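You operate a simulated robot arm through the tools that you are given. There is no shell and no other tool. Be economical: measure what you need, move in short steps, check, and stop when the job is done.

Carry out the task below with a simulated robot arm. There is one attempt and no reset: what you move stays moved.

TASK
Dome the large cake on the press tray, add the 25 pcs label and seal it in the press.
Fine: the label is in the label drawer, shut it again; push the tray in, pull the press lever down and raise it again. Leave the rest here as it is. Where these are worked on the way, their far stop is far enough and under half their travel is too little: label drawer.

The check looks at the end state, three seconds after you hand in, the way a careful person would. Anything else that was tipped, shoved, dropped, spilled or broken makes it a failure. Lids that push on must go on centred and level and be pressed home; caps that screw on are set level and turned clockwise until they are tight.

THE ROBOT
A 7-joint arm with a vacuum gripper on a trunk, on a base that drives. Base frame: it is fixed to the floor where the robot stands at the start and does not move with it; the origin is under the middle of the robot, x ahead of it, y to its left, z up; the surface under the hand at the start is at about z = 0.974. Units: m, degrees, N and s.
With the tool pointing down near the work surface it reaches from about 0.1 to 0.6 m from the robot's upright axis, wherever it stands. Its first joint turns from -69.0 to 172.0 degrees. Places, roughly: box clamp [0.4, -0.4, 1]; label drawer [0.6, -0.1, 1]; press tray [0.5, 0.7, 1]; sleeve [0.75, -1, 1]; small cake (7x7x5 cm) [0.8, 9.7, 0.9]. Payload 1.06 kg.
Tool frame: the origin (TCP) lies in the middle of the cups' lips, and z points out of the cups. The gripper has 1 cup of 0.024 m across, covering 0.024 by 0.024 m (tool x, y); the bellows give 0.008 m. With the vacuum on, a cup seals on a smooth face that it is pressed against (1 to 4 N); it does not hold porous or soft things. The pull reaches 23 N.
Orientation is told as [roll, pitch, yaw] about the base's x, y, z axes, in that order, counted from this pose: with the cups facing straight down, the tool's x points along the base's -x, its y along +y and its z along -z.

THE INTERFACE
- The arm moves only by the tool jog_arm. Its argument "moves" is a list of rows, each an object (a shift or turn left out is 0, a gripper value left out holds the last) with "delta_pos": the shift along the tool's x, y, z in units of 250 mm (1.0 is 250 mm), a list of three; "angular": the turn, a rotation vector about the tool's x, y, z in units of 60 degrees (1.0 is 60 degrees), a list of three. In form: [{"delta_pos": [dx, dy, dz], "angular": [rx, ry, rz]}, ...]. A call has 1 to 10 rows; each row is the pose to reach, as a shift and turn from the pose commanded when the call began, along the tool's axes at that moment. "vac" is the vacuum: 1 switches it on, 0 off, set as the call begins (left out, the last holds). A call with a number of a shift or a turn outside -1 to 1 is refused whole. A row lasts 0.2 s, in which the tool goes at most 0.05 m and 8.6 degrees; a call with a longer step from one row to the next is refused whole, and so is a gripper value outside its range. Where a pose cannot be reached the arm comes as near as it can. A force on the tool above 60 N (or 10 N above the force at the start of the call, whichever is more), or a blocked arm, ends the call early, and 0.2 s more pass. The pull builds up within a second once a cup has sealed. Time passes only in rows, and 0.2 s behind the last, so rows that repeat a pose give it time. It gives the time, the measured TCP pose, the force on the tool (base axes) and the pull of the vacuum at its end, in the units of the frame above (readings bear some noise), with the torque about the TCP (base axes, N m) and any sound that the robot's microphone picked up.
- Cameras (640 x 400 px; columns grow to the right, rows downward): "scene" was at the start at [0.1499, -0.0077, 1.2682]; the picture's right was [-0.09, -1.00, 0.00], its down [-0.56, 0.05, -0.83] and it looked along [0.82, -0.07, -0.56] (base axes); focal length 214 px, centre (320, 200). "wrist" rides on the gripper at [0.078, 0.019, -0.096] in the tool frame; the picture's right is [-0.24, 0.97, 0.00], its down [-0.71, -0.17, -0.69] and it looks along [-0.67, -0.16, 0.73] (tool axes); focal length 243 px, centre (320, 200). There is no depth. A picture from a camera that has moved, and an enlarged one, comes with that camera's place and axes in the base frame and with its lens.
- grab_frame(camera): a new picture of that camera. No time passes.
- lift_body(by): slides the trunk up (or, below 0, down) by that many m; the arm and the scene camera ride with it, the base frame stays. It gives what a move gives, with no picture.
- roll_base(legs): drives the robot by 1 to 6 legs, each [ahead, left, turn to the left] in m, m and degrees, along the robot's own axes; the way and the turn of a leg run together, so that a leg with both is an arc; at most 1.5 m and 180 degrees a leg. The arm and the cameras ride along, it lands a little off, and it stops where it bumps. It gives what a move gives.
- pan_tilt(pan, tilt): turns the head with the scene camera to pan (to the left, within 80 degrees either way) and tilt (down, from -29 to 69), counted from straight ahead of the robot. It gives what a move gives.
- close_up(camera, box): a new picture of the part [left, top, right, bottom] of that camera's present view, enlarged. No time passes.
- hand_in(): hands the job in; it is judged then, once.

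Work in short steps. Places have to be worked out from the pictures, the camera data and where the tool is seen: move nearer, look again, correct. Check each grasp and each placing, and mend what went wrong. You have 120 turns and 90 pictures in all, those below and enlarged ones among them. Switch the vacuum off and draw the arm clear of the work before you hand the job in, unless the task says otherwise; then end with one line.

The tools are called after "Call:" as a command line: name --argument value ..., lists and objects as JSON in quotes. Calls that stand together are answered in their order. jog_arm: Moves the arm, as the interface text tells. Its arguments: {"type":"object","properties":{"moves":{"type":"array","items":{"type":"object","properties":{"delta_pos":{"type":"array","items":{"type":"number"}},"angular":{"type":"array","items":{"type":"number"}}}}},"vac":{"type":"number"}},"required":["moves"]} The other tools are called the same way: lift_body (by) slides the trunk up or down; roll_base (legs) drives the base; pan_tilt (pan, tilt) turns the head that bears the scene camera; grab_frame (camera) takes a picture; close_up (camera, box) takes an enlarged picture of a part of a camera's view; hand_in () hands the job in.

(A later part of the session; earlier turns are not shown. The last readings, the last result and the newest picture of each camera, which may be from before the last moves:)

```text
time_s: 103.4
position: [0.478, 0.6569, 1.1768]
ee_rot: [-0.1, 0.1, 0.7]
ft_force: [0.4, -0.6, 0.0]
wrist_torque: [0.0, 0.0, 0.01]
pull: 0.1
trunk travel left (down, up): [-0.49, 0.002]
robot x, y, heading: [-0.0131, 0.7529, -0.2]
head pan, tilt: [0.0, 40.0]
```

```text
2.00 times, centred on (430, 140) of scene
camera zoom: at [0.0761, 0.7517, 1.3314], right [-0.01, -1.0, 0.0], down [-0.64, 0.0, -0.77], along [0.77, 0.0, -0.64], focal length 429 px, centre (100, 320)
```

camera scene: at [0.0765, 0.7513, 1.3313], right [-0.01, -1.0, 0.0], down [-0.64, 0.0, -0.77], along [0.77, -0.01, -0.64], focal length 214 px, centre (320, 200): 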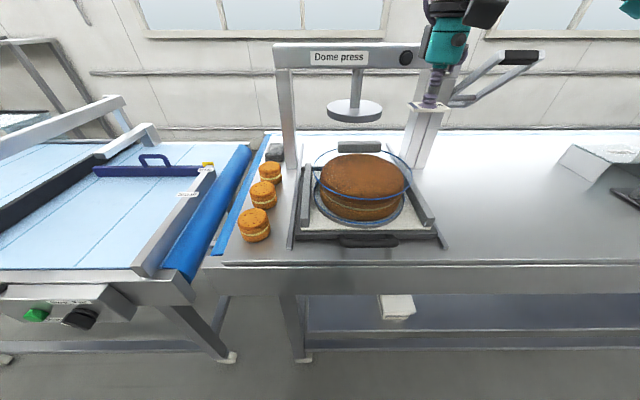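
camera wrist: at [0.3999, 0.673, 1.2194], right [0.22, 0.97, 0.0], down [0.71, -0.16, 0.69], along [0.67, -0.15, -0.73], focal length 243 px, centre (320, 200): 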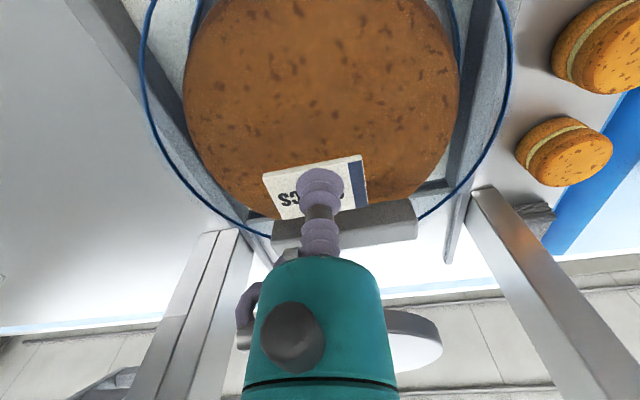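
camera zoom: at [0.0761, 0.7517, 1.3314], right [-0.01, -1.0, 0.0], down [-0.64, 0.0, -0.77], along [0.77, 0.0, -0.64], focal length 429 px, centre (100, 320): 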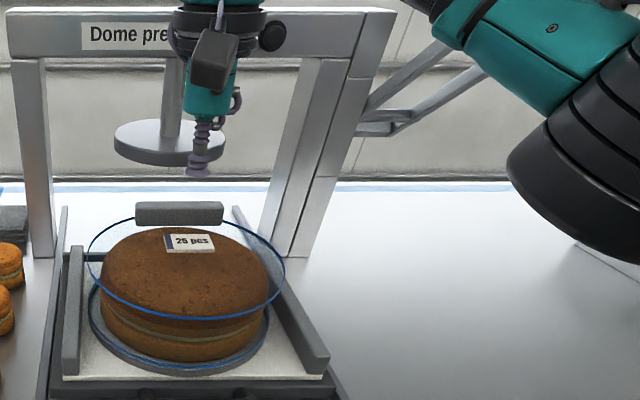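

Label lies on the dome. Next I bring the tool in front of the tray handle (≈x 0.35, y 0.647, z 0.987), leaning it back 20°.

Call:
jog_arm --moves '[{"delta_pos": [0.1, 0, -0.1]}, {"delta_pos": [0.28, -0.01, -0.1]}, {"delta_pos": [0.46, -0.02, -0.1]}, {"delta_pos": [0.64, -0.027, -0.05], "angular": [0, -0.11, 0]}, {"delta_pos": [0.73, -0.027, 0.1], "angular": [0, -0.22, 0]}, {"delta_pos": [0.73, -0.027, 0.28], "angular": [0, -0.333, 0]}, {"delta_pos": [0.73, -0.027, 0.46], "angular": [0, -0.333, 0]}, {"delta_pos": [0.73, -0.027, 0.62], "angular": [0, -0.333, 0]}, {"delta_pos": [0.73, -0.027, 0.73], "angular": [0, -0.333, 0]}, {"delta_pos": [0.73, -0.027, 0.73], "angular": [0, -0.333, 0]}]'

Call:
grab_frame --camera "wrist"

Call:
close_up --camera "scene" --box '[270, 130, 470, 290]'

```text
time_s: 105.6
position: [0.2946, 0.6493, 0.9946]
ee_rot: [0.0, -20.0, 0.8]
ft_force: [0.3, 0.3, 0.0]
wrist_torque: [0.0, 0.0, 0.0]
pull: 0.0
trunk travel left (down, up): [-0.49, 0.002]
robot x, y, heading: [-0.0122, 0.7474, -0.3]
head pan, tilt: [0.0, 40.0]
```

```text
20 pictures are left
camera wrist: at [0.1881, 0.6672, 1.0573], right [0.21, 0.97, 0.08], down [0.43, -0.17, 0.89], along [0.88, -0.15, -0.46], focal length 243 px, centre (320, 200)
```

wrist: 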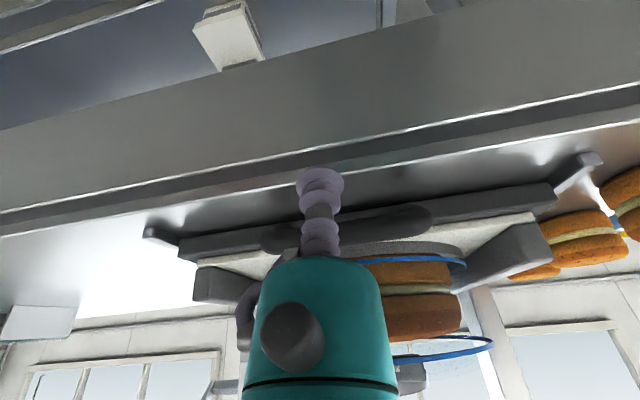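

```text
2.50 times, centred on (370, 210) of scene
camera zoom: at [0.0765, 0.7514, 1.3314], right [-0.01, -1.0, 0.0], down [-0.64, 0.0, -0.77], along [0.77, 0.0, -0.64], focal length 536 px, centre (195, 175)
```

zoom: 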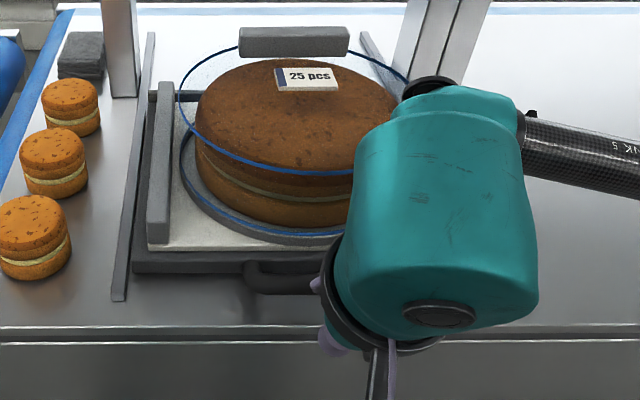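

Handle centre ≈y 0.655, z≈0.995. I close in to it, then push.

Call:
jog_arm --moves '[{"delta_pos": [-0.06, 0.02, 0.04]}, {"delta_pos": [-0.126, 0.022, 0.074]}, {"delta_pos": [-0.126, 0.022, 0.074]}]'

Call:
jog_arm --moves '[{"delta_pos": [-0.038, 0, 0.014]}, {"delta_pos": [-0.075, 0, 0.027]}, {"delta_pos": [-0.113, 0, 0.041]}, {"delta_pos": [-0.15, 0, 0.055]}, {"delta_pos": [-0.15, 0, 0.055]}]'

Call:
close_up --camera "scene" --box '[270, 100, 470, 260]'

```text
time_s: 106.4
position: [0.3322, 0.6542, 0.9887]
ee_rot: [-0.1, -20.1, 0.6]
ft_force: [0.6, 0.1, -0.6]
wrist_torque: [-0.04, -0.02, 0.05]
pull: 0.1
trunk travel left (down, up): [-0.49, 0.002]
robot x, y, heading: [-0.0115, 0.7555, -0.3]
head pan, tilt: [0.0, 40.0]
```

```text
time_s: 107.6
position: [0.3724, 0.6554, 0.9876]
ee_rot: [0.1, -20.0, 0.7]
ft_force: [1.3, 0.2, 0.3]
wrist_torque: [-0.01, -0.03, -0.02]
pull: 0.0
trunk travel left (down, up): [-0.49, 0.002]
robot x, y, heading: [-0.013, 0.7554, -0.3]
head pan, tilt: [0.0, 40.0]
```

```text
2.50 times, centred on (370, 180) of scene
camera zoom: at [0.0764, 0.7514, 1.3314], right [-0.01, -1.0, 0.0], down [-0.64, 0.0, -0.77], along [0.77, 0.0, -0.64], focal length 536 px, centre (195, 250)
```

zoom: 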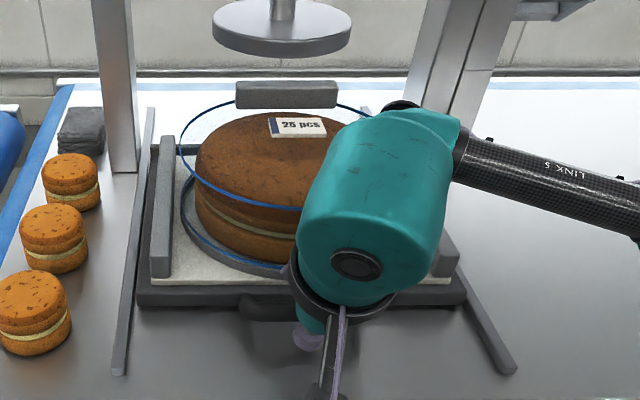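

The tray slides in with little force. I push on another 10 cm slowly.

Call:
jog_arm --moves '[{"delta_pos": [-0.038, 0, 0.014]}, {"delta_pos": [-0.075, 0, 0.027]}, {"delta_pos": [-0.113, 0, 0.041]}, {"delta_pos": [-0.15, 0, 0.055]}, {"delta_pos": [-0.188, 0, 0.068]}, {"delta_pos": [-0.226, 0, 0.082]}, {"delta_pos": [-0.263, 0, 0.096]}, {"delta_pos": [-0.3, 0, 0.109]}, {"delta_pos": [-0.338, 0, 0.123]}, {"delta_pos": [-0.376, 0, 0.137]}]'

Call:
grab_frame --camera "scene"

```text
time_s: 109.8
position: [0.4718, 0.6549, 0.9884]
ee_rot: [-0.1, -20.0, 0.6]
ft_force: [-0.2, -0.3, -0.6]
wrist_torque: [0.0, 0.01, -0.02]
pull: 0.1
trunk travel left (down, up): [-0.49, 0.002]
robot x, y, heading: [-0.0121, 0.752, -0.5]
head pan, tilt: [0.0, 40.0]
```

```text
17 pictures are left
camera scene: at [0.0767, 0.7515, 1.3313], right [-0.01, -1.0, 0.0], down [-0.64, 0.0, -0.77], along [0.77, 0.0, -0.64], focal length 214 px, centre (320, 200)
```

scene: 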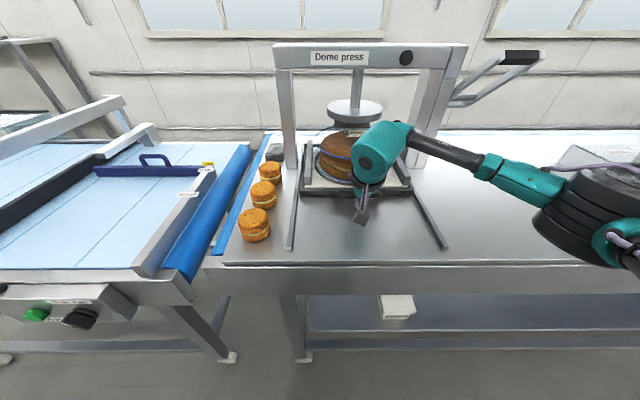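

Under the platen partly; I push on slowly until the stop.

Call:
jog_arm --moves '[{"delta_pos": [-0.03, 0, 0.011]}, {"delta_pos": [-0.06, 0, 0.022]}, {"delta_pos": [-0.09, 0, 0.033]}, {"delta_pos": [-0.12, 0, 0.044]}, {"delta_pos": [-0.15, 0, 0.055]}, {"delta_pos": [-0.18, 0, 0.066]}, {"delta_pos": [-0.18, 0, 0.066]}]'

Call:
jog_arm --moves '[{"delta_pos": [-0.02, 0, 0.007]}, {"delta_pos": [-0.04, 0, 0.014]}, {"delta_pos": [-0.06, 0, 0.022]}, {"delta_pos": [-0.08, 0, 0.03]}, {"delta_pos": [-0.08, 0, 0.03]}]'

Call:
close_up --camera "scene" --box '[260, 40, 460, 200]'

```text
time_s: 111.4
position: [0.5205, 0.6568, 0.9852]
ee_rot: [0.0, -20.0, 0.8]
ft_force: [-9.0, -0.5, -4.9]
wrist_torque: [0.07, -0.21, -0.03]
pull: 0.2
trunk travel left (down, up): [-0.49, 0.002]
robot x, y, heading: [-0.0141, 0.7518, -0.1]
head pan, tilt: [0.0, 40.0]
```

```text
time_s: 112.0
position: [0.5217, 0.6562, 0.9811]
ee_rot: [-0.5, -18.5, 1.0]
ft_force: [-27.5, -3.6, -6.1]
wrist_torque: [0.08, -0.6, -0.01]
pull: 0.1
trunk travel left (down, up): [-0.49, 0.002]
robot x, y, heading: [-0.0147, 0.7529, -0.6]
head pan, tilt: [0.0, 40.0]
stopped in row 3: the force on the tool passed its limit at 65 N (the readings are from after the stop); the commanded pose is now the measured one
```

```text
2.50 times, centred on (360, 120) of scene
camera zoom: at [0.0735, 0.7506, 1.3316], right [-0.01, -1.0, 0.0], down [-0.64, 0.01, -0.77], along [0.77, -0.01, -0.64], focal length 536 px, centre (220, 400)
```

zoom: 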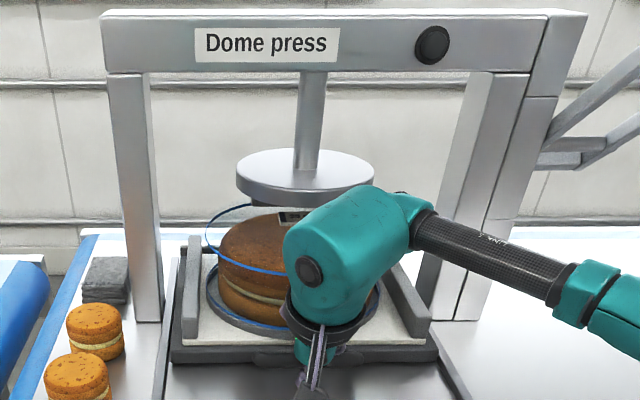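

The tray is at its stop. I back off, straighten the tool and look at the dome, platen and lever.

Call:
jog_arm --moves '[{"delta_pos": [0.1, 0, -0.036]}, {"delta_pos": [0.28, 0, -0.1]}, {"delta_pos": [0.46, 0, -0.17]}, {"delta_pos": [0.64, 0, -0.22]}, {"delta_pos": [0.7, 0, -0.38], "angular": [0, 0.11, 0]}, {"delta_pos": [0.7, 0, -0.56], "angular": [0, 0.22, 0]}, {"delta_pos": [0.7, 0, -0.74], "angular": [0, 0.31, 0]}, {"delta_pos": [0.7, 0, -0.9], "angular": [0, 0.31, 0]}, {"delta_pos": [0.7, 0, -0.9], "angular": [0, 0.31, 0]}]'

Call:
close_up --camera "scene" --box '[260, 40, 560, 220]'

```text
time_s: 113.2
position: [0.3383, 0.6542, 0.9871]
ee_rot: [-0.9, -13.7, 1.6]
ft_force: [-2.7, 11.8, -34.5]
wrist_torque: [-0.29, 0.03, 0.08]
pull: 0.1
trunk travel left (down, up): [-0.49, 0.002]
robot x, y, heading: [-0.0104, 0.7499, -0.4]
head pan, tilt: [0.0, 40.0]
stopped in row 5: the force on the tool passed its limit at 86 N (the readings are from after the stop); the commanded pose is now the measured one
```

```text
2.13 times, centred on (410, 130) of scene
camera zoom: at [0.0776, 0.7531, 1.3308], right [-0.01, -1.0, 0.0], down [-0.64, 0.0, -0.77], along [0.77, 0.0, -0.64], focal length 458 px, centre (128, 349)
```

zoom: 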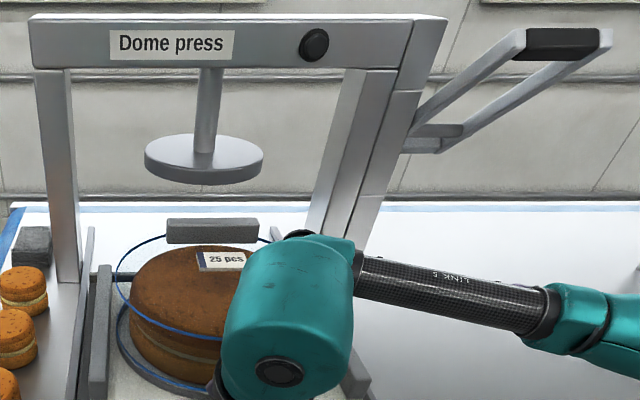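

The tip hooked the tray handle and dragged it back out; now it is caught. I relax downward slightly and look.

Call:
jog_arm --moves '[{"delta_pos": [0, 0, 0.012]}, {"delta_pos": [0, 0, 0.012]}]'

Call:
grab_frame --camera "wrist"

```text
time_s: 113.8
position: [0.3403, 0.6548, 0.9866]
ee_rot: [-0.8, -14.0, 1.4]
ft_force: [-1.5, 17.7, -38.7]
wrist_torque: [-0.33, 0.04, 0.03]
pull: 0.0
trunk travel left (down, up): [-0.49, 0.002]
robot x, y, heading: [-0.0116, 0.7496, -0.4]
head pan, tilt: [0.0, 40.0]
```

```text
14 pictures are left
camera wrist: at [0.2408, 0.6727, 1.0605], right [0.21, 0.98, 0.04], down [0.52, -0.15, 0.84], along [0.83, -0.15, -0.54], focal length 243 px, centre (320, 200)
```

wrist: 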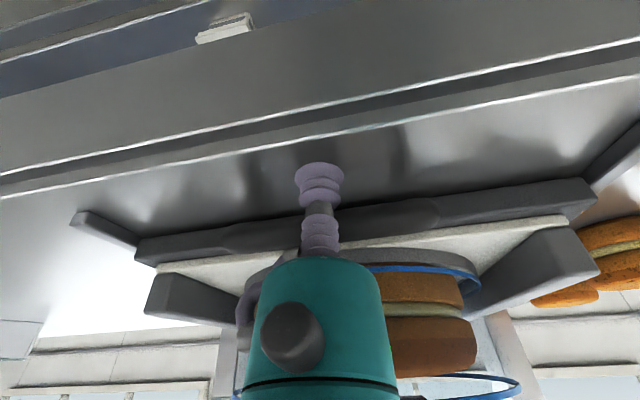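

The lip seems caught beneath the handle bar. I move 6 mm down, then read the forces.

Call:
jog_arm --moves '[{"delta_pos": [0.006, 0, 0.024]}, {"delta_pos": [0.006, 0, 0.024]}, {"delta_pos": [0.006, 0, 0.024]}]'

```text
time_s: 114.6
position: [0.3403, 0.6553, 0.9848]
ee_rot: [-0.8, -14.7, 1.2]
ft_force: [2.4, 12.4, 0.4]
wrist_torque: [-0.34, 0.07, -0.03]
pull: 0.1
trunk travel left (down, up): [-0.49, 0.002]
robot x, y, heading: [-0.0156, 0.7543, -0.1]
head pan, tilt: [0.0, 40.0]
```

Vertical load is gone, a sideways 12 N remains. I yield sideways 3 mm and back away 1.5 cm.

Call:
jog_arm --moves '[{"delta_pos": [0, 0.012, 0]}, {"delta_pos": [0.03, 0.012, -0.007]}, {"delta_pos": [0.06, 0.012, -0.015]}, {"delta_pos": [0.06, 0.012, -0.015]}]'

Call:
close_up --camera "scene" --box '[280, 120, 440, 270]'

```text
time_s: 115.6
position: [0.3242, 0.6546, 0.9813]
ee_rot: [-0.8, -14.4, 1.3]
ft_force: [-0.5, -3.7, 1.7]
wrist_torque: [0.13, 0.01, -0.03]
pull: 0.1
trunk travel left (down, up): [-0.49, 0.002]
robot x, y, heading: [-0.0125, 0.7518, -0.3]
head pan, tilt: [0.0, 40.0]
```

```text
2.67 times, centred on (360, 195) of scene
camera zoom: at [0.0754, 0.7511, 1.3314], right [-0.01, -1.0, 0.0], down [-0.64, 0.0, -0.77], along [0.77, 0.0, -0.64], focal length 572 px, centre (213, 213)
```

zoom: 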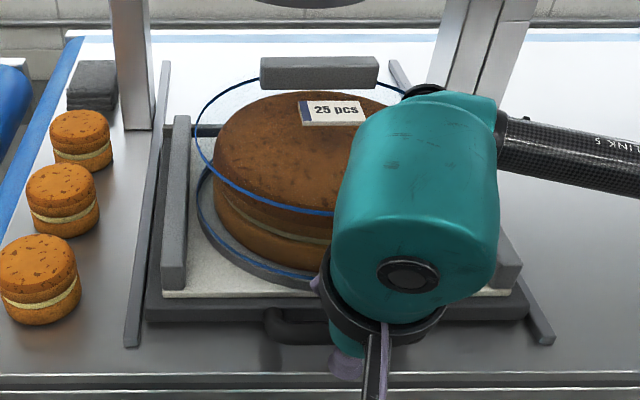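

The tray is back at its starting place, dome and label undisturbed. I back off a bit more and rise to see whether I'm free.

Call:
jog_arm --moves '[{"delta_pos": [0.04, 0, -0.01]}, {"delta_pos": [0.08, 0, -0.02]}, {"delta_pos": [0.1, 0, -0.05]}, {"delta_pos": [0.1, 0, -0.08]}, {"delta_pos": [0.1, 0, -0.08]}]'

```text
time_s: 116.8
position: [0.295, 0.6559, 0.9963]
ee_rot: [-0.9, -14.5, 1.2]
ft_force: [0.4, 0.1, -0.1]
wrist_torque: [0.0, 0.02, -0.01]
pull: 0.0
trunk travel left (down, up): [-0.49, 0.002]
robot x, y, heading: [-0.0104, 0.754, -0.3]
head pan, tilt: [0.0, 40.0]
```

Free. I push again with the tool more upright (10°) and will stop as soon as the end stop is felt (≈x 0.519).

Call:
jog_arm --moves '[{"delta_pos": [-0.06, 0, 0.02], "angular": [-0.015, 0.075, 0]}, {"delta_pos": [-0.112, 0, 0.04], "angular": [-0.015, 0.075, 0]}, {"delta_pos": [-0.112, 0, 0.04], "angular": [-0.015, 0.075, 0]}]'

Call:
jog_arm --moves '[{"delta_pos": [-0.04, 0, 0.007]}, {"delta_pos": [-0.08, 0, 0.014]}, {"delta_pos": [-0.12, 0, 0.021]}, {"delta_pos": [-0.16, 0, 0.028]}, {"delta_pos": [-0.2, 0, 0.035]}, {"delta_pos": [-0.24, 0, 0.042]}, {"delta_pos": [-0.28, 0, 0.049]}, {"delta_pos": [-0.32, 0, 0.056]}, {"delta_pos": [-0.36, 0, 0.063]}]'

```text
time_s: 117.6
position: [0.326, 0.6552, 0.9928]
ee_rot: [0.1, -9.8, 1.2]
ft_force: [0.3, 0.0, 0.6]
wrist_torque: [0.01, -0.02, -0.03]
pull: 0.1
trunk travel left (down, up): [-0.49, 0.002]
robot x, y, heading: [-0.0151, 0.7513, -0.5]
head pan, tilt: [0.0, 40.0]
```

```text
time_s: 119.6
position: [0.4177, 0.6587, 0.9923]
ee_rot: [0.2, -9.9, 1.3]
ft_force: [0.8, 0.0, -0.6]
wrist_torque: [-0.02, 0.01, -0.04]
pull: 0.1
trunk travel left (down, up): [-0.49, 0.002]
robot x, y, heading: [-0.0113, 0.753, -0.3]
head pan, tilt: [0.0, 40.0]
```

Continuing to x≈0.50.

Call:
jog_arm --moves '[{"delta_pos": [-0.04, 0, 0.007]}, {"delta_pos": [-0.08, 0, 0.014]}, {"delta_pos": [-0.12, 0, 0.021]}, {"delta_pos": [-0.16, -0.002, 0.028]}, {"delta_pos": [-0.2, -0.003, 0.035]}, {"delta_pos": [-0.24, -0.005, 0.042]}, {"delta_pos": [-0.28, -0.006, 0.049]}, {"delta_pos": [-0.32, -0.008, 0.056]}]'

Call:
jog_arm --moves '[{"delta_pos": [-0.02, 0, 0.004]}, {"delta_pos": [-0.04, 0, 0.007]}, {"delta_pos": [-0.06, 0, 0.011]}, {"delta_pos": [-0.06, 0, 0.011]}]'

```text
time_s: 121.4
position: [0.4972, 0.6573, 0.9936]
ee_rot: [0.0, -9.8, 1.3]
ft_force: [0.5, -0.2, -0.3]
wrist_torque: [-0.03, -0.01, -0.01]
pull: 0.1
trunk travel left (down, up): [-0.49, 0.002]
robot x, y, heading: [-0.0153, 0.7475, -0.4]
head pan, tilt: [0.0, 40.0]
```

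```text
time_s: 122.4
position: [0.5113, 0.6584, 0.9922]
ee_rot: [0.2, -9.8, 1.3]
ft_force: [-0.3, -0.1, -0.2]
wrist_torque: [-0.01, 0.0, 0.0]
pull: 0.0
trunk travel left (down, up): [-0.49, 0.002]
robot x, y, heading: [-0.0128, 0.7525, -0.1]
head pan, tilt: [0.0, 40.0]
```

Call:
jog_arm --moves '[{"delta_pos": [-0.012, 0, 0.002]}, {"delta_pos": [-0.024, 0, 0.004]}, {"delta_pos": [-0.024, 0, 0.004]}]'

Call:
jog_arm --moves '[{"delta_pos": [-0.01, 0, 0.002]}, {"delta_pos": [-0.016, 0, 0.003]}, {"delta_pos": [-0.016, 0, 0.003]}]'

```text
time_s: 123.2
position: [0.5136, 0.6583, 0.9937]
ee_rot: [0.1, -9.8, 1.3]
ft_force: [-28.0, -2.5, -3.3]
wrist_torque: [0.08, -0.36, -0.04]
pull: 0.2
trunk travel left (down, up): [-0.49, 0.002]
robot x, y, heading: [-0.0132, 0.7493, -0.4]
head pan, tilt: [0.0, 40.0]
```

```text
time_s: 124.0
position: [0.5147, 0.6571, 0.9938]
ee_rot: [0.0, -9.6, 1.4]
ft_force: [-55.4, -0.3, -8.5]
wrist_torque: [0.02, -0.7, 0.01]
pull: 0.1
trunk travel left (down, up): [-0.49, 0.002]
robot x, y, heading: [-0.0105, 0.7514, -0.6]
head pan, tilt: [0.0, 40.0]
```

Solid stop reached. I back off a little and check it stays.

Call:
jog_arm --moves '[{"delta_pos": [0.02, 0, -0.004]}, {"delta_pos": [0.06, 0, -0.011]}, {"delta_pos": [0.12, 0, -0.021]}, {"delta_pos": [0.18, 0, -0.032]}, {"delta_pos": [0.18, 0, -0.032]}]'

Call:
close_up --camera "scene" --box '[260, 40, 560, 220]'

```text
time_s: 125.2
position: [0.4762, 0.6564, 0.9926]
ee_rot: [0.1, -9.9, 1.2]
ft_force: [0.8, -0.3, 0.6]
wrist_torque: [0.02, 0.01, -0.01]
pull: 0.1
trunk travel left (down, up): [-0.49, 0.002]
robot x, y, heading: [-0.0131, 0.7489, -0.2]
head pan, tilt: [0.0, 40.0]
```

```text
2.13 times, centred on (410, 130) of scene
camera zoom: at [0.0755, 0.7517, 1.3313], right [-0.01, -1.0, 0.0], down [-0.64, 0.0, -0.77], along [0.77, 0.0, -0.64], focal length 458 px, centre (128, 349)
```

zoom: 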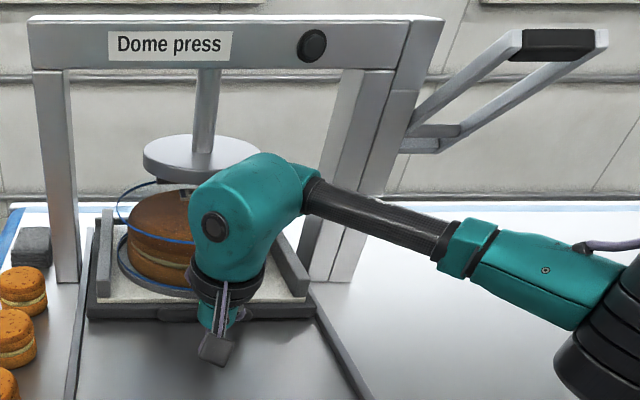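

Tray stays in. For the lever I'll need to stand in front of it (grip ≈(0.55,0.376,1.28), pivot ≈(0.66,1.17)); I retract, raise and drive right.

Call:
jog_arm --moves '[{"delta_pos": [0.18, 0, -0.05]}, {"delta_pos": [0.36, 0, -0.1]}, {"delta_pos": [0.52, 0, -0.2]}, {"delta_pos": [0.62, 0, -0.36]}, {"delta_pos": [0.66, 0, -0.54]}, {"delta_pos": [0.68, 0, -0.72]}, {"delta_pos": [0.68, 0, -0.9]}, {"delta_pos": [0.68, 0, -0.9]}]'

Call:
roll_base --legs '[[-0.05, 0, 0], [0, -0.34, 0]]'

Call:
pan_tilt --pan 15 --tilt 10

Call:
grab_frame --camera "scene"

```text
time_s: 127.0
position: [0.2669, 0.6508, 1.1824]
ee_rot: [-0.1, -9.9, 1.3]
ft_force: [0.4, 0.6, -0.6]
wrist_torque: [0.01, 0.02, -0.02]
pull: 0.1
trunk travel left (down, up): [-0.49, 0.002]
robot x, y, heading: [-0.0128, 0.7498, -0.2]
head pan, tilt: [0.0, 40.0]
```

```text
time_s: 131.1
position: [0.2162, 0.313, 1.1819]
ee_rot: [0.1, -9.8, 1.3]
ft_force: [-0.2, -1.1, 0.7]
wrist_torque: [0.0, 0.0, 0.02]
pull: 0.1
trunk travel left (down, up): [-0.49, 0.002]
robot x, y, heading: [-0.0622, 0.4129, -0.7]
head pan, tilt: [0.0, 40.0]
```

```text
time_s: 132.0
position: [0.2162, 0.314, 1.1818]
ee_rot: [0.2, -9.9, 1.1]
ft_force: [-0.1, -0.4, 0.1]
wrist_torque: [0.02, -0.01, -0.02]
pull: 0.1
trunk travel left (down, up): [-0.49, 0.002]
robot x, y, heading: [-0.0632, 0.415, -0.3]
head pan, tilt: [15.0, 10.0]
```

```text
11 pictures are left
camera scene: at [0.0294, 0.4377, 1.379], right [0.25, -0.97, 0.0], down [-0.17, -0.04, -0.98], along [0.95, 0.25, -0.17], focal length 214 px, centre (320, 200)
```

scene: 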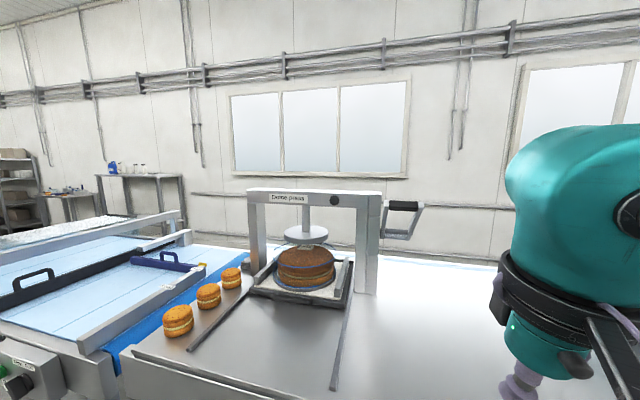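

Triangulated: grip centre (0.5575,0.371,1.279), lever pivot bar (0.676,1.168). I raise the tool and tilt it to 60° to reach over behind the grip.

Call:
jog_arm --moves '[{"delta_pos": [-0.13, 0.03, -0.1], "angular": [0, -0.139, 0]}, {"delta_pos": [-0.26, 0.06, -0.2], "angular": [0, -0.278, 0]}, {"delta_pos": [-0.39, 0.09, -0.3], "angular": [0, -0.417, 0]}, {"delta_pos": [-0.52, 0.12, -0.4], "angular": [0, -0.556, 0]}, {"delta_pos": [-0.65, 0.15, -0.5], "angular": [0, -0.695, 0]}, {"delta_pos": [-0.78, 0.18, -0.56], "angular": [0, -0.834, 0]}, {"delta_pos": [-0.917, 0.21, -0.603], "angular": [0, -0.834, 0]}, {"delta_pos": [-0.917, 0.21, -0.603], "angular": [0, -0.834, 0]}]'

Call:
grab_frame --camera "wrist"

```text
time_s: 133.8
position: [0.4158, 0.3673, 1.3728]
ee_rot: [0.2, -60.1, 1.0]
ft_force: [0.1, 0.6, 0.6]
wrist_torque: [0.03, -0.01, -0.02]
pull: 0.0
trunk travel left (down, up): [-0.49, 0.002]
robot x, y, heading: [-0.0657, 0.4136, -0.5]
head pan, tilt: [15.0, 10.0]
```

```text
10 pictures are left
camera wrist: at [0.2932, 0.3843, 1.3533], right [0.1, 0.97, 0.21], down [-0.24, -0.18, 0.96], along [0.97, -0.14, 0.21], focal length 243 px, centre (320, 200)
```

wrist: 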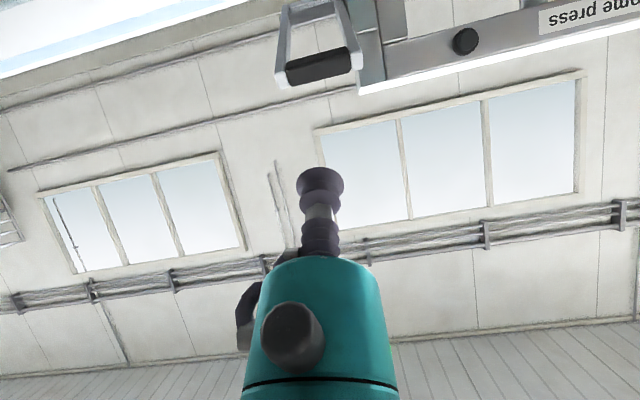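

The grip's place is confirmed. I slide the tip over and behind the grip.

Call:
jog_arm --moves '[{"delta_pos": [-0.08, 0.006, 0.1]}, {"delta_pos": [-0.08, 0.006, 0.25]}, {"delta_pos": [-0.08, 0.006, 0.4]}, {"delta_pos": [-0.08, 0.006, 0.55]}, {"delta_pos": [-0.08, 0.006, 0.68]}, {"delta_pos": [-0.08, 0.006, 0.766]}, {"delta_pos": [-0.08, 0.006, 0.766]}]'

Call:
grab_frame --camera "wrist"

```text
time_s: 135.4
position: [0.5921, 0.3752, 1.2908]
ee_rot: [0.2, -59.9, 1.1]
ft_force: [0.7, -1.3, -0.1]
wrist_torque: [0.02, 0.0, -0.03]
pull: 0.2
trunk travel left (down, up): [-0.49, 0.002]
robot x, y, heading: [-0.0648, 0.4127, -0.4]
head pan, tilt: [15.0, 10.0]
```

```text
9 pictures are left
camera wrist: at [0.4695, 0.392, 1.2719], right [0.1, 0.97, 0.21], down [-0.23, -0.18, 0.96], along [0.97, -0.14, 0.21], focal length 243 px, centre (320, 200)
```

wrist: 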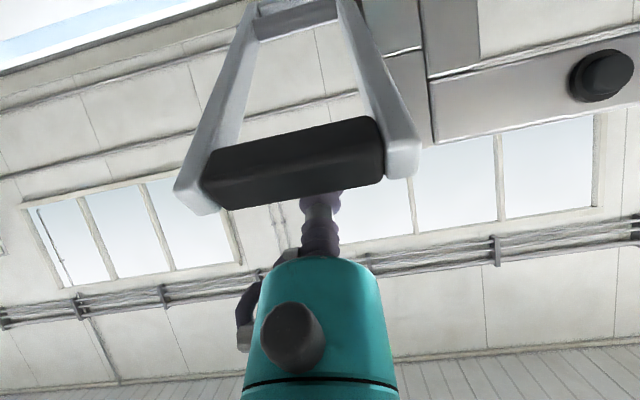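

Tip is over the grip between the arms. I pull along the lever's arc, first half.

Call:
jog_arm --moves '[{"delta_pos": [0.06, -0.02, -0.01]}, {"delta_pos": [0.119, -0.02, -0.02]}, {"delta_pos": [0.186, -0.02, -0.024]}, {"delta_pos": [0.276, -0.02, -0.018]}, {"delta_pos": [0.353, -0.02, -0.002]}, {"delta_pos": [0.353, -0.02, -0.002]}]'

Call:
close_up --camera "scene" --box '[230, 160, 470, 310]'

```text
time_s: 136.8
position: [0.5461, 0.37, 1.2148]
ee_rot: [0.3, -60.0, 0.9]
ft_force: [1.0, -0.3, -0.1]
wrist_torque: [0.02, -0.02, 0.0]
pull: 0.1
trunk travel left (down, up): [-0.49, 0.002]
robot x, y, heading: [-0.0656, 0.4156, -0.4]
head pan, tilt: [15.0, 10.0]
```

```text
2.67 times, centred on (350, 235) of scene
camera zoom: at [0.0293, 0.4378, 1.379], right [0.25, -0.97, 0.0], down [-0.17, -0.04, -0.98], along [0.95, 0.25, -0.17], focal length 572 px, centre (240, 107)
```

zoom: 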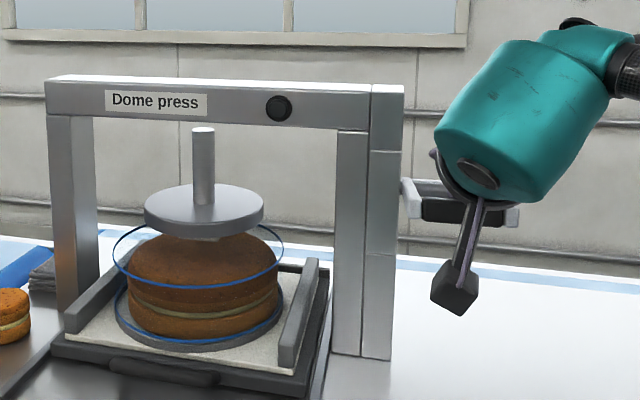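

The lever and platen follow. I continue down the arc to about −15°.

Call:
jog_arm --moves '[{"delta_pos": [0.043, 0, 0.015]}, {"delta_pos": [0.086, 0, 0.03]}, {"delta_pos": [0.12, 0, 0.047]}, {"delta_pos": [0.157, 0, 0.065]}, {"delta_pos": [0.194, 0, 0.09]}, {"delta_pos": [0.231, 0, 0.115]}, {"delta_pos": [0.261, 0, 0.141]}, {"delta_pos": [0.291, 0, 0.168]}, {"delta_pos": [0.291, 0, 0.168]}]'

Call:
close_up --camera "scene" --box '[230, 160, 470, 310]'

```text
time_s: 138.8
position: [0.5465, 0.3675, 1.133]
ee_rot: [0.3, -59.9, 1.0]
ft_force: [3.3, -0.5, -0.1]
wrist_torque: [0.03, 0.03, 0.0]
pull: 0.0
trunk travel left (down, up): [-0.49, 0.002]
robot x, y, heading: [-0.0644, 0.4134, -0.5]
head pan, tilt: [15.0, 10.0]
```

```text
2.67 times, centred on (350, 235) of scene
camera zoom: at [0.0298, 0.4376, 1.379], right [0.25, -0.97, 0.0], down [-0.17, -0.04, -0.98], along [0.95, 0.25, -0.17], focal length 572 px, centre (240, 107)
```

zoom: 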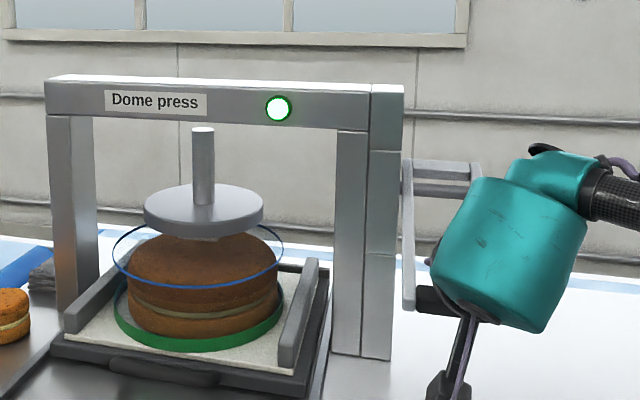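

Sealed: light on and the dome's rim turned green. Now I withdraw from above the grip and go in under it (grip now ≈(0.52,1.127)).

Call:
jog_arm --moves '[{"delta_pos": [-0.04, 0, 0]}, {"delta_pos": [-0.04, 0, -0.18]}, {"delta_pos": [-0.04, 0, -0.36]}, {"delta_pos": [-0.04, 0.01, -0.48]}, {"delta_pos": [0.14, 0.01, -0.48]}, {"delta_pos": [0.23, 0.01, -0.48]}, {"delta_pos": [0.23, 0.01, -0.48]}]'

Call:
grab_frame --camera "wrist"

```text
time_s: 140.4
position: [0.4138, 0.3686, 1.1412]
ee_rot: [0.3, -59.9, 0.9]
ft_force: [0.7, 0.2, -1.0]
wrist_torque: [-0.03, -0.01, 0.01]
pull: 0.0
trunk travel left (down, up): [-0.49, 0.002]
robot x, y, heading: [-0.0666, 0.4151, -0.6]
head pan, tilt: [15.0, 10.0]
```

```text
6 pictures are left
camera wrist: at [0.2904, 0.3858, 1.122], right [0.1, 0.97, 0.21], down [-0.23, -0.18, 0.96], along [0.97, -0.14, 0.21], focal length 243 px, centre (320, 200)
```

wrist: 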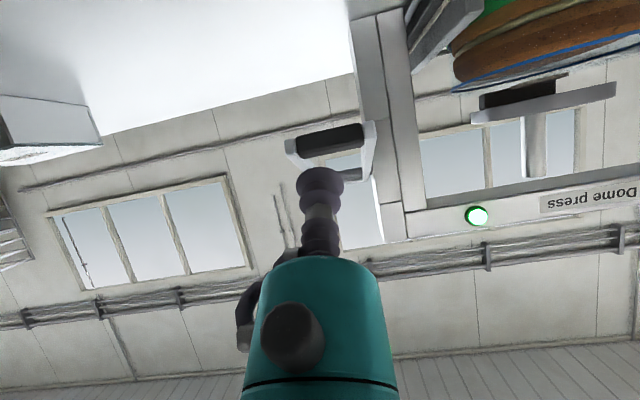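

Grip now at ≈(0.523,0.374,1.116), just ahead and above the tip line. I slide in under it and lift a little.

Call:
jog_arm --moves '[{"delta_pos": [0.008, 0.01, 0.17]}, {"delta_pos": [0.008, 0.01, 0.34]}, {"delta_pos": [0.008, 0.01, 0.45]}, {"delta_pos": [0.008, 0.01, 0.517]}, {"delta_pos": [0.008, 0.01, 0.517]}]'

Call:
grab_frame --camera "wrist"

```text
time_s: 141.6
position: [0.524, 0.3762, 1.0749]
ee_rot: [0.2, -59.8, 1.0]
ft_force: [-0.4, 0.2, 0.8]
wrist_torque: [0.02, -0.01, 0.0]
pull: 0.0
trunk travel left (down, up): [-0.49, 0.002]
robot x, y, heading: [-0.0644, 0.4198, -0.5]
head pan, tilt: [15.0, 10.0]
```

```text
5 pictures are left
camera wrist: at [0.4015, 0.3918, 1.0559], right [0.1, 0.97, 0.21], down [-0.23, -0.18, 0.96], along [0.97, -0.14, 0.21], focal length 243 px, centre (320, 200)
```

wrist: 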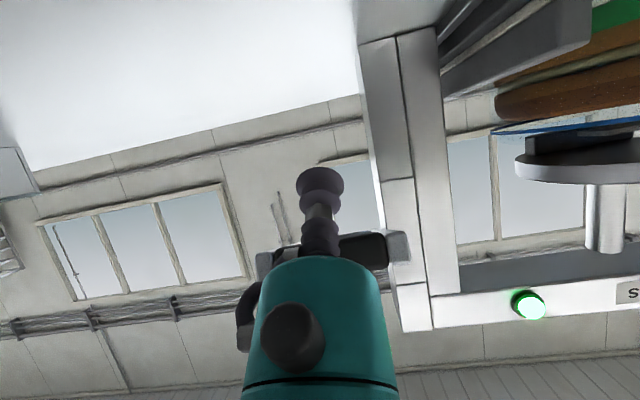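

Tool is under the grip. I lift it along the arc.

Call:
jog_arm --moves '[{"delta_pos": [-0.061, 0, 0.002]}, {"delta_pos": [-0.131, 0, -0.069]}, {"delta_pos": [-0.177, 0, -0.101]}, {"delta_pos": [-0.223, 0, -0.133]}, {"delta_pos": [-0.325, 0, -0.181]}, {"delta_pos": [-0.435, 0, -0.21]}, {"delta_pos": [-0.547, 0, -0.22]}, {"delta_pos": [-0.626, 0, -0.216]}, {"delta_pos": [-0.696, 0, -0.203]}, {"delta_pos": [-0.726, 0, -0.195]}]'

Call:
close_up --camera "scene" --box '[230, 160, 470, 310]'

```text
time_s: 143.8
position: [0.5738, 0.3759, 1.2528]
ee_rot: [0.1, -59.4, 1.1]
ft_force: [-19.5, -0.4, -22.5]
wrist_torque: [0.05, -0.68, 0.02]
pull: 0.0
trunk travel left (down, up): [-0.49, 0.002]
robot x, y, heading: [-0.0631, 0.413, -0.4]
head pan, tilt: [15.0, 10.0]
```

```text
2.67 times, centred on (350, 235) of scene
camera zoom: at [0.0281, 0.4375, 1.3787], right [0.25, -0.97, 0.0], down [-0.17, -0.04, -0.98], along [0.95, 0.25, -0.17], focal length 572 px, centre (240, 107)
```

zoom: 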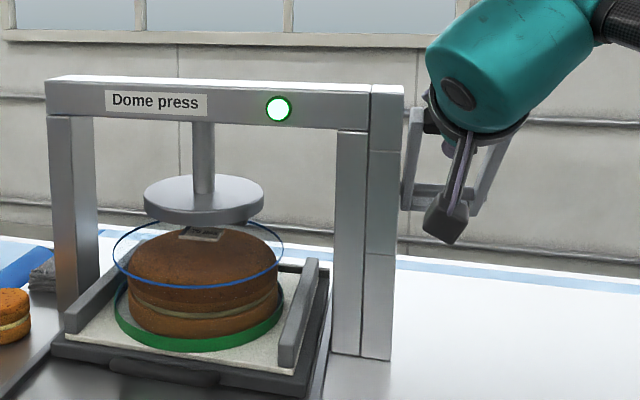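

The lever is raised to its stop; seal stays green. I withdraw from the lever and straighten the tool.

Call:
jog_arm --moves '[{"delta_pos": [0.05, 0, 0]}, {"delta_pos": [0.05, 0, -0.18]}, {"delta_pos": [0.05, 0, -0.36]}, {"delta_pos": [0.05, 0, -0.54]}, {"delta_pos": [0.05, 0, -0.6]}]'

Call:
jog_arm --moves '[{"delta_pos": [0.12, 0, -0.02], "angular": [0, 0.139, 0]}, {"delta_pos": [0.24, 0, -0.03], "angular": [0, 0.278, 0]}, {"delta_pos": [0.36, 0, -0.05], "angular": [0, 0.417, 0]}, {"delta_pos": [0.48, 0, -0.06], "angular": [0, 0.556, 0]}, {"delta_pos": [0.6, 0, -0.08], "angular": [0, 0.695, 0]}, {"delta_pos": [0.7, 0, -0.1], "angular": [0, 0.83, 0]}, {"delta_pos": [0.7, 0, -0.1], "angular": [0, 0.83, 0]}]'

Call:
roll_base --legs '[[0, -0.44, 0]]'

Call:
pan_tilt --pan 0 --tilt 35

```text
time_s: 144.4
position: [0.5507, 0.3704, 1.2455]
ee_rot: [-1.2, -58.3, 1.6]
ft_force: [46.3, 7.6, -30.9]
wrist_torque: [-0.08, 0.38, -0.06]
pull: 0.1
trunk travel left (down, up): [-0.49, 0.002]
robot x, y, heading: [-0.0634, 0.4133, -0.3]
head pan, tilt: [15.0, 10.0]
stopped in row 3: the force on the tool passed its limit at 75 N (the readings are from after the stop); the commanded pose is now the measured one
```

```text
time_s: 144.8
position: [0.5435, 0.3706, 1.2338]
ee_rot: [-1.4, -54.7, 1.7]
ft_force: [53.1, 11.3, -27.5]
wrist_torque: [-0.23, 0.24, -0.06]
pull: 0.0
trunk travel left (down, up): [-0.49, 0.002]
robot x, y, heading: [-0.0618, 0.4132, -0.4]
head pan, tilt: [15.0, 10.0]
stopped in row 1: the force on the tool passed its limit at 74 N (the readings are from after the stop); the commanded pose is now the measured one
```

```text
time_s: 145.7
position: [0.5432, 0.37, 1.2327]
ee_rot: [-1.9, -54.5, 2.2]
ft_force: [41.8, 12.7, -21.6]
wrist_torque: [-0.17, 0.25, -0.09]
pull: 0.1
trunk travel left (down, up): [-0.49, 0.002]
robot x, y, heading: [-0.0608, 0.4145, -0.1]
head pan, tilt: [15.0, 10.0]
stopped in leg 1: the force on the tool passed its limit at 72 N (the readings are from after the stop); the commanded pose is now the measured one
```

```text
time_s: 146.5
position: [0.5444, 0.37, 1.2328]
ee_rot: [-1.5, -54.6, 2.0]
ft_force: [49.6, 14.1, -24.0]
wrist_torque: [-0.19, 0.34, -0.13]
pull: 0.1
trunk travel left (down, up): [-0.49, 0.002]
robot x, y, heading: [-0.0644, 0.4077, -0.4]
head pan, tilt: [0.0, 35.0]
```

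The lip is caught behind the bar (pure axial pull). I unload forward, then separate sideways 2.5 cm before retreating.

Call:
jog_arm --moves '[{"delta_pos": [0, 0, 0.05]}, {"delta_pos": [0, 0, 0.08]}, {"delta_pos": [0.03, 0, 0.08]}, {"delta_pos": [0.06, 0, 0.08]}]'

Call:
grab_frame --camera "wrist"

```text
time_s: 147.5
position: [0.5409, 0.3666, 1.2181]
ee_rot: [-1.2, -55.2, 1.8]
ft_force: [-0.5, 0.4, 0.2]
wrist_torque: [0.0, 0.0, 0.0]
pull: 0.2
trunk travel left (down, up): [-0.49, 0.002]
robot x, y, heading: [-0.0612, 0.4102, -0.3]
head pan, tilt: [0.0, 35.0]
```

```text
3 pictures are left
camera wrist: at [0.4168, 0.3826, 1.208], right [0.12, 0.98, 0.18], down [-0.16, -0.16, 0.97], along [0.98, -0.15, 0.13], focal length 243 px, centre (320, 200)
```

wrist: 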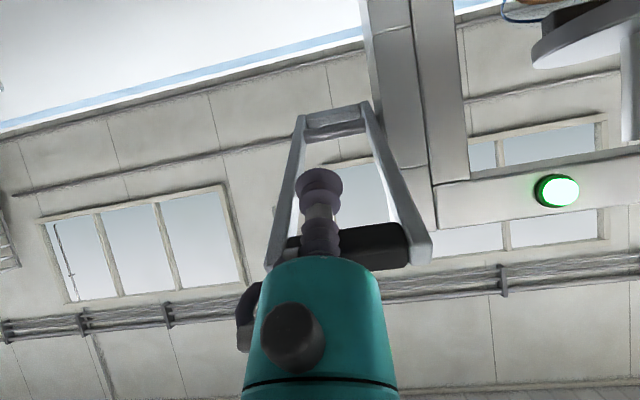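

Freed, but the lever was drawn down to ≈30°. I push it back up to the stop, then separate fully downward before retreating.

Call:
jog_arm --moves '[{"delta_pos": [-0.04, 0, 0]}, {"delta_pos": [-0.08, 0, 0]}, {"delta_pos": [-0.12, 0, 0.002]}, {"delta_pos": [-0.15, 0, 0.004]}, {"delta_pos": [-0.166, 0, 0.004]}]'

```text
time_s: 148.7
position: [0.5665, 0.3673, 1.2498]
ee_rot: [-1.2, -55.1, 1.8]
ft_force: [-1.2, 0.7, -0.9]
wrist_torque: [0.01, -0.02, 0.0]
pull: 0.1
trunk travel left (down, up): [-0.49, 0.002]
robot x, y, heading: [-0.0595, 0.4085, -0.3]
head pan, tilt: [0.0, 35.0]
```

Not yet at the stop; a bit more.

Call:
jog_arm --moves '[{"delta_pos": [-0.012, 0, 0.005]}, {"delta_pos": [-0.024, 0, 0.01]}, {"delta_pos": [-0.024, 0, 0.01]}]'

```text
time_s: 149.5
position: [0.5702, 0.3685, 1.251]
ee_rot: [-1.3, -54.9, 2.0]
ft_force: [-15.6, 1.5, -17.4]
wrist_torque: [-0.04, -0.59, -0.05]
pull: 0.0
trunk travel left (down, up): [-0.49, 0.002]
robot x, y, heading: [-0.0651, 0.4117, -0.2]
head pan, tilt: [0.0, 35.0]
```

Stop felt (≈23 N). Now I separate straight away from the bar by 3.5 cm, without any pull-back.

Call:
jog_arm --moves '[{"delta_pos": [0.02, 0, 0.01]}, {"delta_pos": [0.05, 0, 0.02]}, {"delta_pos": [0.1, 0, 0.02]}, {"delta_pos": [0.15, 0, 0.02]}, {"delta_pos": [0.15, 0, 0.02]}]'

Call:
close_up --camera "wrist" --box '[200, 80, 480, 300]'

```text
time_s: 150.7
position: [0.5534, 0.3653, 1.2204]
ee_rot: [-1.2, -55.3, 1.8]
ft_force: [0.2, -0.7, -0.1]
wrist_torque: [-0.02, -0.04, 0.04]
pull: 0.0
trunk travel left (down, up): [-0.49, 0.002]
robot x, y, heading: [-0.0586, 0.4115, -0.2]
head pan, tilt: [0.0, 35.0]
```

```text
1.82 times, centred on (340, 190) of wrist
camera zoom: at [0.4299, 0.3834, 1.2104], right [0.12, 0.98, 0.18], down [-0.16, -0.16, 0.97], along [0.98, -0.15, 0.13], focal length 441 px, centre (284, 218)
```

zoom: 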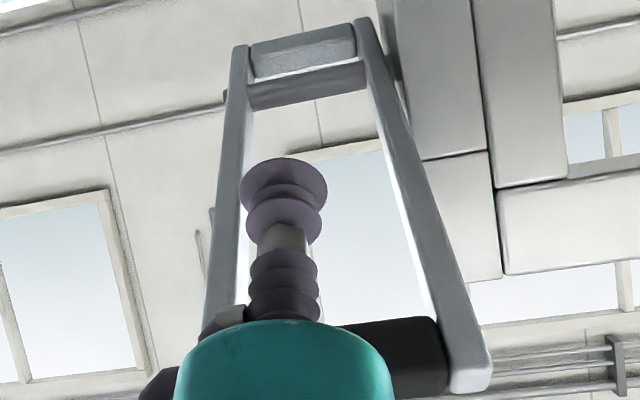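

Lever is up and the tool is 3.8 cm clear below the bar. I retreat along the tool axis.

Call:
jog_arm --moves '[{"delta_pos": [0.01, 0, -0.1]}, {"delta_pos": [0.02, 0, -0.25]}, {"delta_pos": [0.02, 0, -0.42]}, {"delta_pos": [0.02, 0, -0.6]}, {"delta_pos": [0.02, 0, -0.7]}]'

```text
time_s: 151.9
position: [0.4077, 0.3669, 1.3174]
ee_rot: [-1.3, -55.1, 1.9]
ft_force: [-0.3, -0.8, 1.1]
wrist_torque: [-0.01, 0.01, 0.03]
pull: 0.1
trunk travel left (down, up): [-0.49, 0.002]
robot x, y, heading: [-0.0598, 0.4106, -0.2]
head pan, tilt: [0.0, 35.0]
```

Clear. I straighten the tool to 10° tilt, lower it, and drive right to the drawer.

Call:
jog_arm --moves '[{"delta_pos": [0.13, 0, 0.01], "angular": [0, 0.125, 0]}, {"delta_pos": [0.27, 0, 0.02], "angular": [0, 0.25, 0]}, {"delta_pos": [0.41, 0, 0.03], "angular": [0, 0.375, 0]}, {"delta_pos": [0.55, 0, 0.04], "angular": [0, 0.5, 0]}, {"delta_pos": [0.69, 0, 0.05], "angular": [0, 0.625, 0]}, {"delta_pos": [0.828, 0, 0.05], "angular": [0, 0.75, 0]}, {"delta_pos": [0.828, 0, 0.05], "angular": [0, 0.75, 0]}]'

Call:
roll_base --legs '[[0, -0.45, 0]]'

Call:
grab_frame --camera "wrist"

```text
time_s: 153.5
position: [0.3002, 0.3627, 1.1402]
ee_rot: [-0.8, -10.1, 0.9]
ft_force: [0.4, -0.5, 0.2]
wrist_torque: [0.01, 0.0, 0.0]
pull: 0.0
trunk travel left (down, up): [-0.49, 0.002]
robot x, y, heading: [-0.0615, 0.4088, -0.5]
head pan, tilt: [0.0, 35.0]
```

```text
time_s: 158.0
position: [0.2949, -0.0935, 1.1393]
ee_rot: [-0.7, -10.3, 0.3]
ft_force: [0.6, -0.6, -0.9]
wrist_torque: [0.0, 0.03, -0.01]
pull: 0.0
trunk travel left (down, up): [-0.49, 0.002]
robot x, y, heading: [-0.0643, -0.0368, -0.7]
head pan, tilt: [0.0, 35.0]
```

```text
1 pictures are left
camera wrist: at [0.2019, -0.0745, 1.2201], right [0.23, 0.97, 0.03], down [0.58, -0.16, 0.8], along [0.78, -0.16, -0.6], focal length 243 px, centre (320, 200)
```

wrist: 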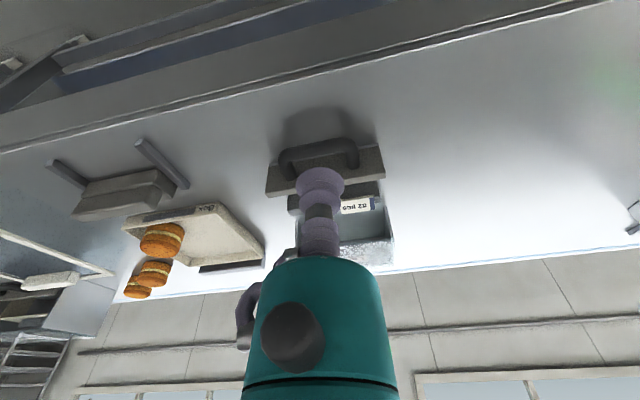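

Handle bar at ≈(0.386,−0.112). I descend in front of it.

Call:
jog_arm --moves '[{"delta_pos": [0, -0.03, 0.15], "angular": [-0.012, 0, 0]}, {"delta_pos": [0, -0.06, 0.33], "angular": [-0.012, 0, 0]}, {"delta_pos": [0, -0.076, 0.5], "angular": [-0.012, 0, 0]}, {"delta_pos": [-0.06, -0.076, 0.57], "angular": [-0.012, 0, 0]}, {"delta_pos": [-0.099, -0.076, 0.575], "angular": [-0.012, 0, 0]}, {"delta_pos": [-0.099, -0.076, 0.575], "angular": [-0.012, 0, 0]}]'

```text
time_s: 159.4
position: [0.3455, -0.1133, 1.0039]
ee_rot: [0.0, -10.2, 0.5]
ft_force: [-0.1, 1.0, 0.5]
wrist_torque: [-0.03, -0.01, -0.02]
pull: 0.0
trunk travel left (down, up): [-0.49, 0.002]
robot x, y, heading: [-0.0587, -0.0417, -0.4]
head pan, tilt: [0.0, 35.0]
```

I push the drawer in, 11 cm first.

Call:
jog_arm --moves '[{"delta_pos": [-0.043, 0, 0.008]}, {"delta_pos": [-0.087, 0, 0.016]}, {"delta_pos": [-0.13, 0, 0.024]}, {"delta_pos": [-0.173, 0, 0.031]}, {"delta_pos": [-0.217, 0, 0.039]}, {"delta_pos": [-0.26, 0, 0.047]}, {"delta_pos": [-0.303, 0, 0.055]}, {"delta_pos": [-0.346, 0, 0.063]}, {"delta_pos": [-0.39, 0, 0.071]}, {"delta_pos": [-0.433, 0, 0.079]}]'

Call:
jog_arm --moves '[{"delta_pos": [-0.03, 0, 0.005]}, {"delta_pos": [-0.06, 0, 0.011]}, {"delta_pos": [-0.09, 0, 0.016]}, {"delta_pos": [-0.12, 0, 0.022]}, {"delta_pos": [-0.12, 0, 0.022]}]'

```text
time_s: 161.6
position: [0.4556, -0.1125, 1.0026]
ee_rot: [0.1, -10.1, 0.5]
ft_force: [-1.2, 1.0, -0.3]
wrist_torque: [0.0, 0.01, 0.05]
pull: 0.0
trunk travel left (down, up): [-0.49, 0.002]
robot x, y, heading: [-0.0632, -0.0416, -0.5]
head pan, tilt: [0.0, 35.0]
```

```text
time_s: 162.8
position: [0.4855, -0.1129, 1.0028]
ee_rot: [0.0, -10.2, 0.6]
ft_force: [-1.6, -0.8, -0.5]
wrist_torque: [0.04, 0.02, -0.03]
pull: 0.1
trunk travel left (down, up): [-0.49, 0.002]
robot x, y, heading: [-0.068, -0.041, -0.9]
head pan, tilt: [0.0, 35.0]
```

Still sliding; I continue in small steps until the closing stop.

Call:
jog_arm --moves '[{"delta_pos": [-0.016, 0, 0.003]}, {"delta_pos": [-0.032, 0, 0.006]}, {"delta_pos": [-0.032, 0, 0.006]}]'

Call:
jog_arm --moves '[{"delta_pos": [-0.016, 0, 0.003]}, {"delta_pos": [-0.024, 0, 0.004]}, {"delta_pos": [-0.024, 0, 0.004]}]'

```text
time_s: 163.6
position: [0.4937, -0.1121, 1.0027]
ee_rot: [0.0, -10.2, 0.5]
ft_force: [-2.1, -1.2, -0.9]
wrist_torque: [0.01, 0.0, -0.03]
pull: 0.0
trunk travel left (down, up): [-0.49, 0.002]
robot x, y, heading: [-0.0642, -0.0397, -0.8]
head pan, tilt: [0.0, 35.0]
```

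```text
time_s: 164.4
position: [0.5006, -0.1138, 1.0022]
ee_rot: [0.0, -10.1, 0.5]
ft_force: [-0.5, 0.2, -1.1]
wrist_torque: [0.0, 0.02, -0.01]
pull: 0.1
trunk travel left (down, up): [-0.49, 0.002]
robot x, y, heading: [-0.064, -0.0409, -0.4]
head pan, tilt: [0.0, 35.0]
```

Call:
jog_arm --moves '[{"delta_pos": [-0.012, 0, 0.002]}, {"delta_pos": [-0.024, 0, 0.004]}, {"delta_pos": [-0.024, 0, 0.004]}]'

Call:
jog_arm --moves '[{"delta_pos": [-0.008, 0, 0.001]}, {"delta_pos": [-0.016, 0, 0.003]}, {"delta_pos": [-0.016, 0, 0.003]}]'

```text
time_s: 165.2
position: [0.507, -0.1131, 1.0032]
ee_rot: [0.0, -10.2, 0.4]
ft_force: [-1.8, -0.7, -1.2]
wrist_torque: [0.03, 0.0, -0.01]
pull: 0.1
trunk travel left (down, up): [-0.49, 0.002]
robot x, y, heading: [-0.0636, -0.0433, -0.7]
head pan, tilt: [0.0, 35.0]
```

```text
time_s: 166.0
position: [0.5092, -0.1128, 0.9997]
ee_rot: [-0.1, -10.0, 0.5]
ft_force: [-16.1, 0.4, -9.9]
wrist_torque: [0.01, 0.03, 0.0]
pull: 0.1
trunk travel left (down, up): [-0.49, 0.002]
robot x, y, heading: [-0.0645, -0.0392, -0.6]
head pan, tilt: [0.0, 35.0]
```

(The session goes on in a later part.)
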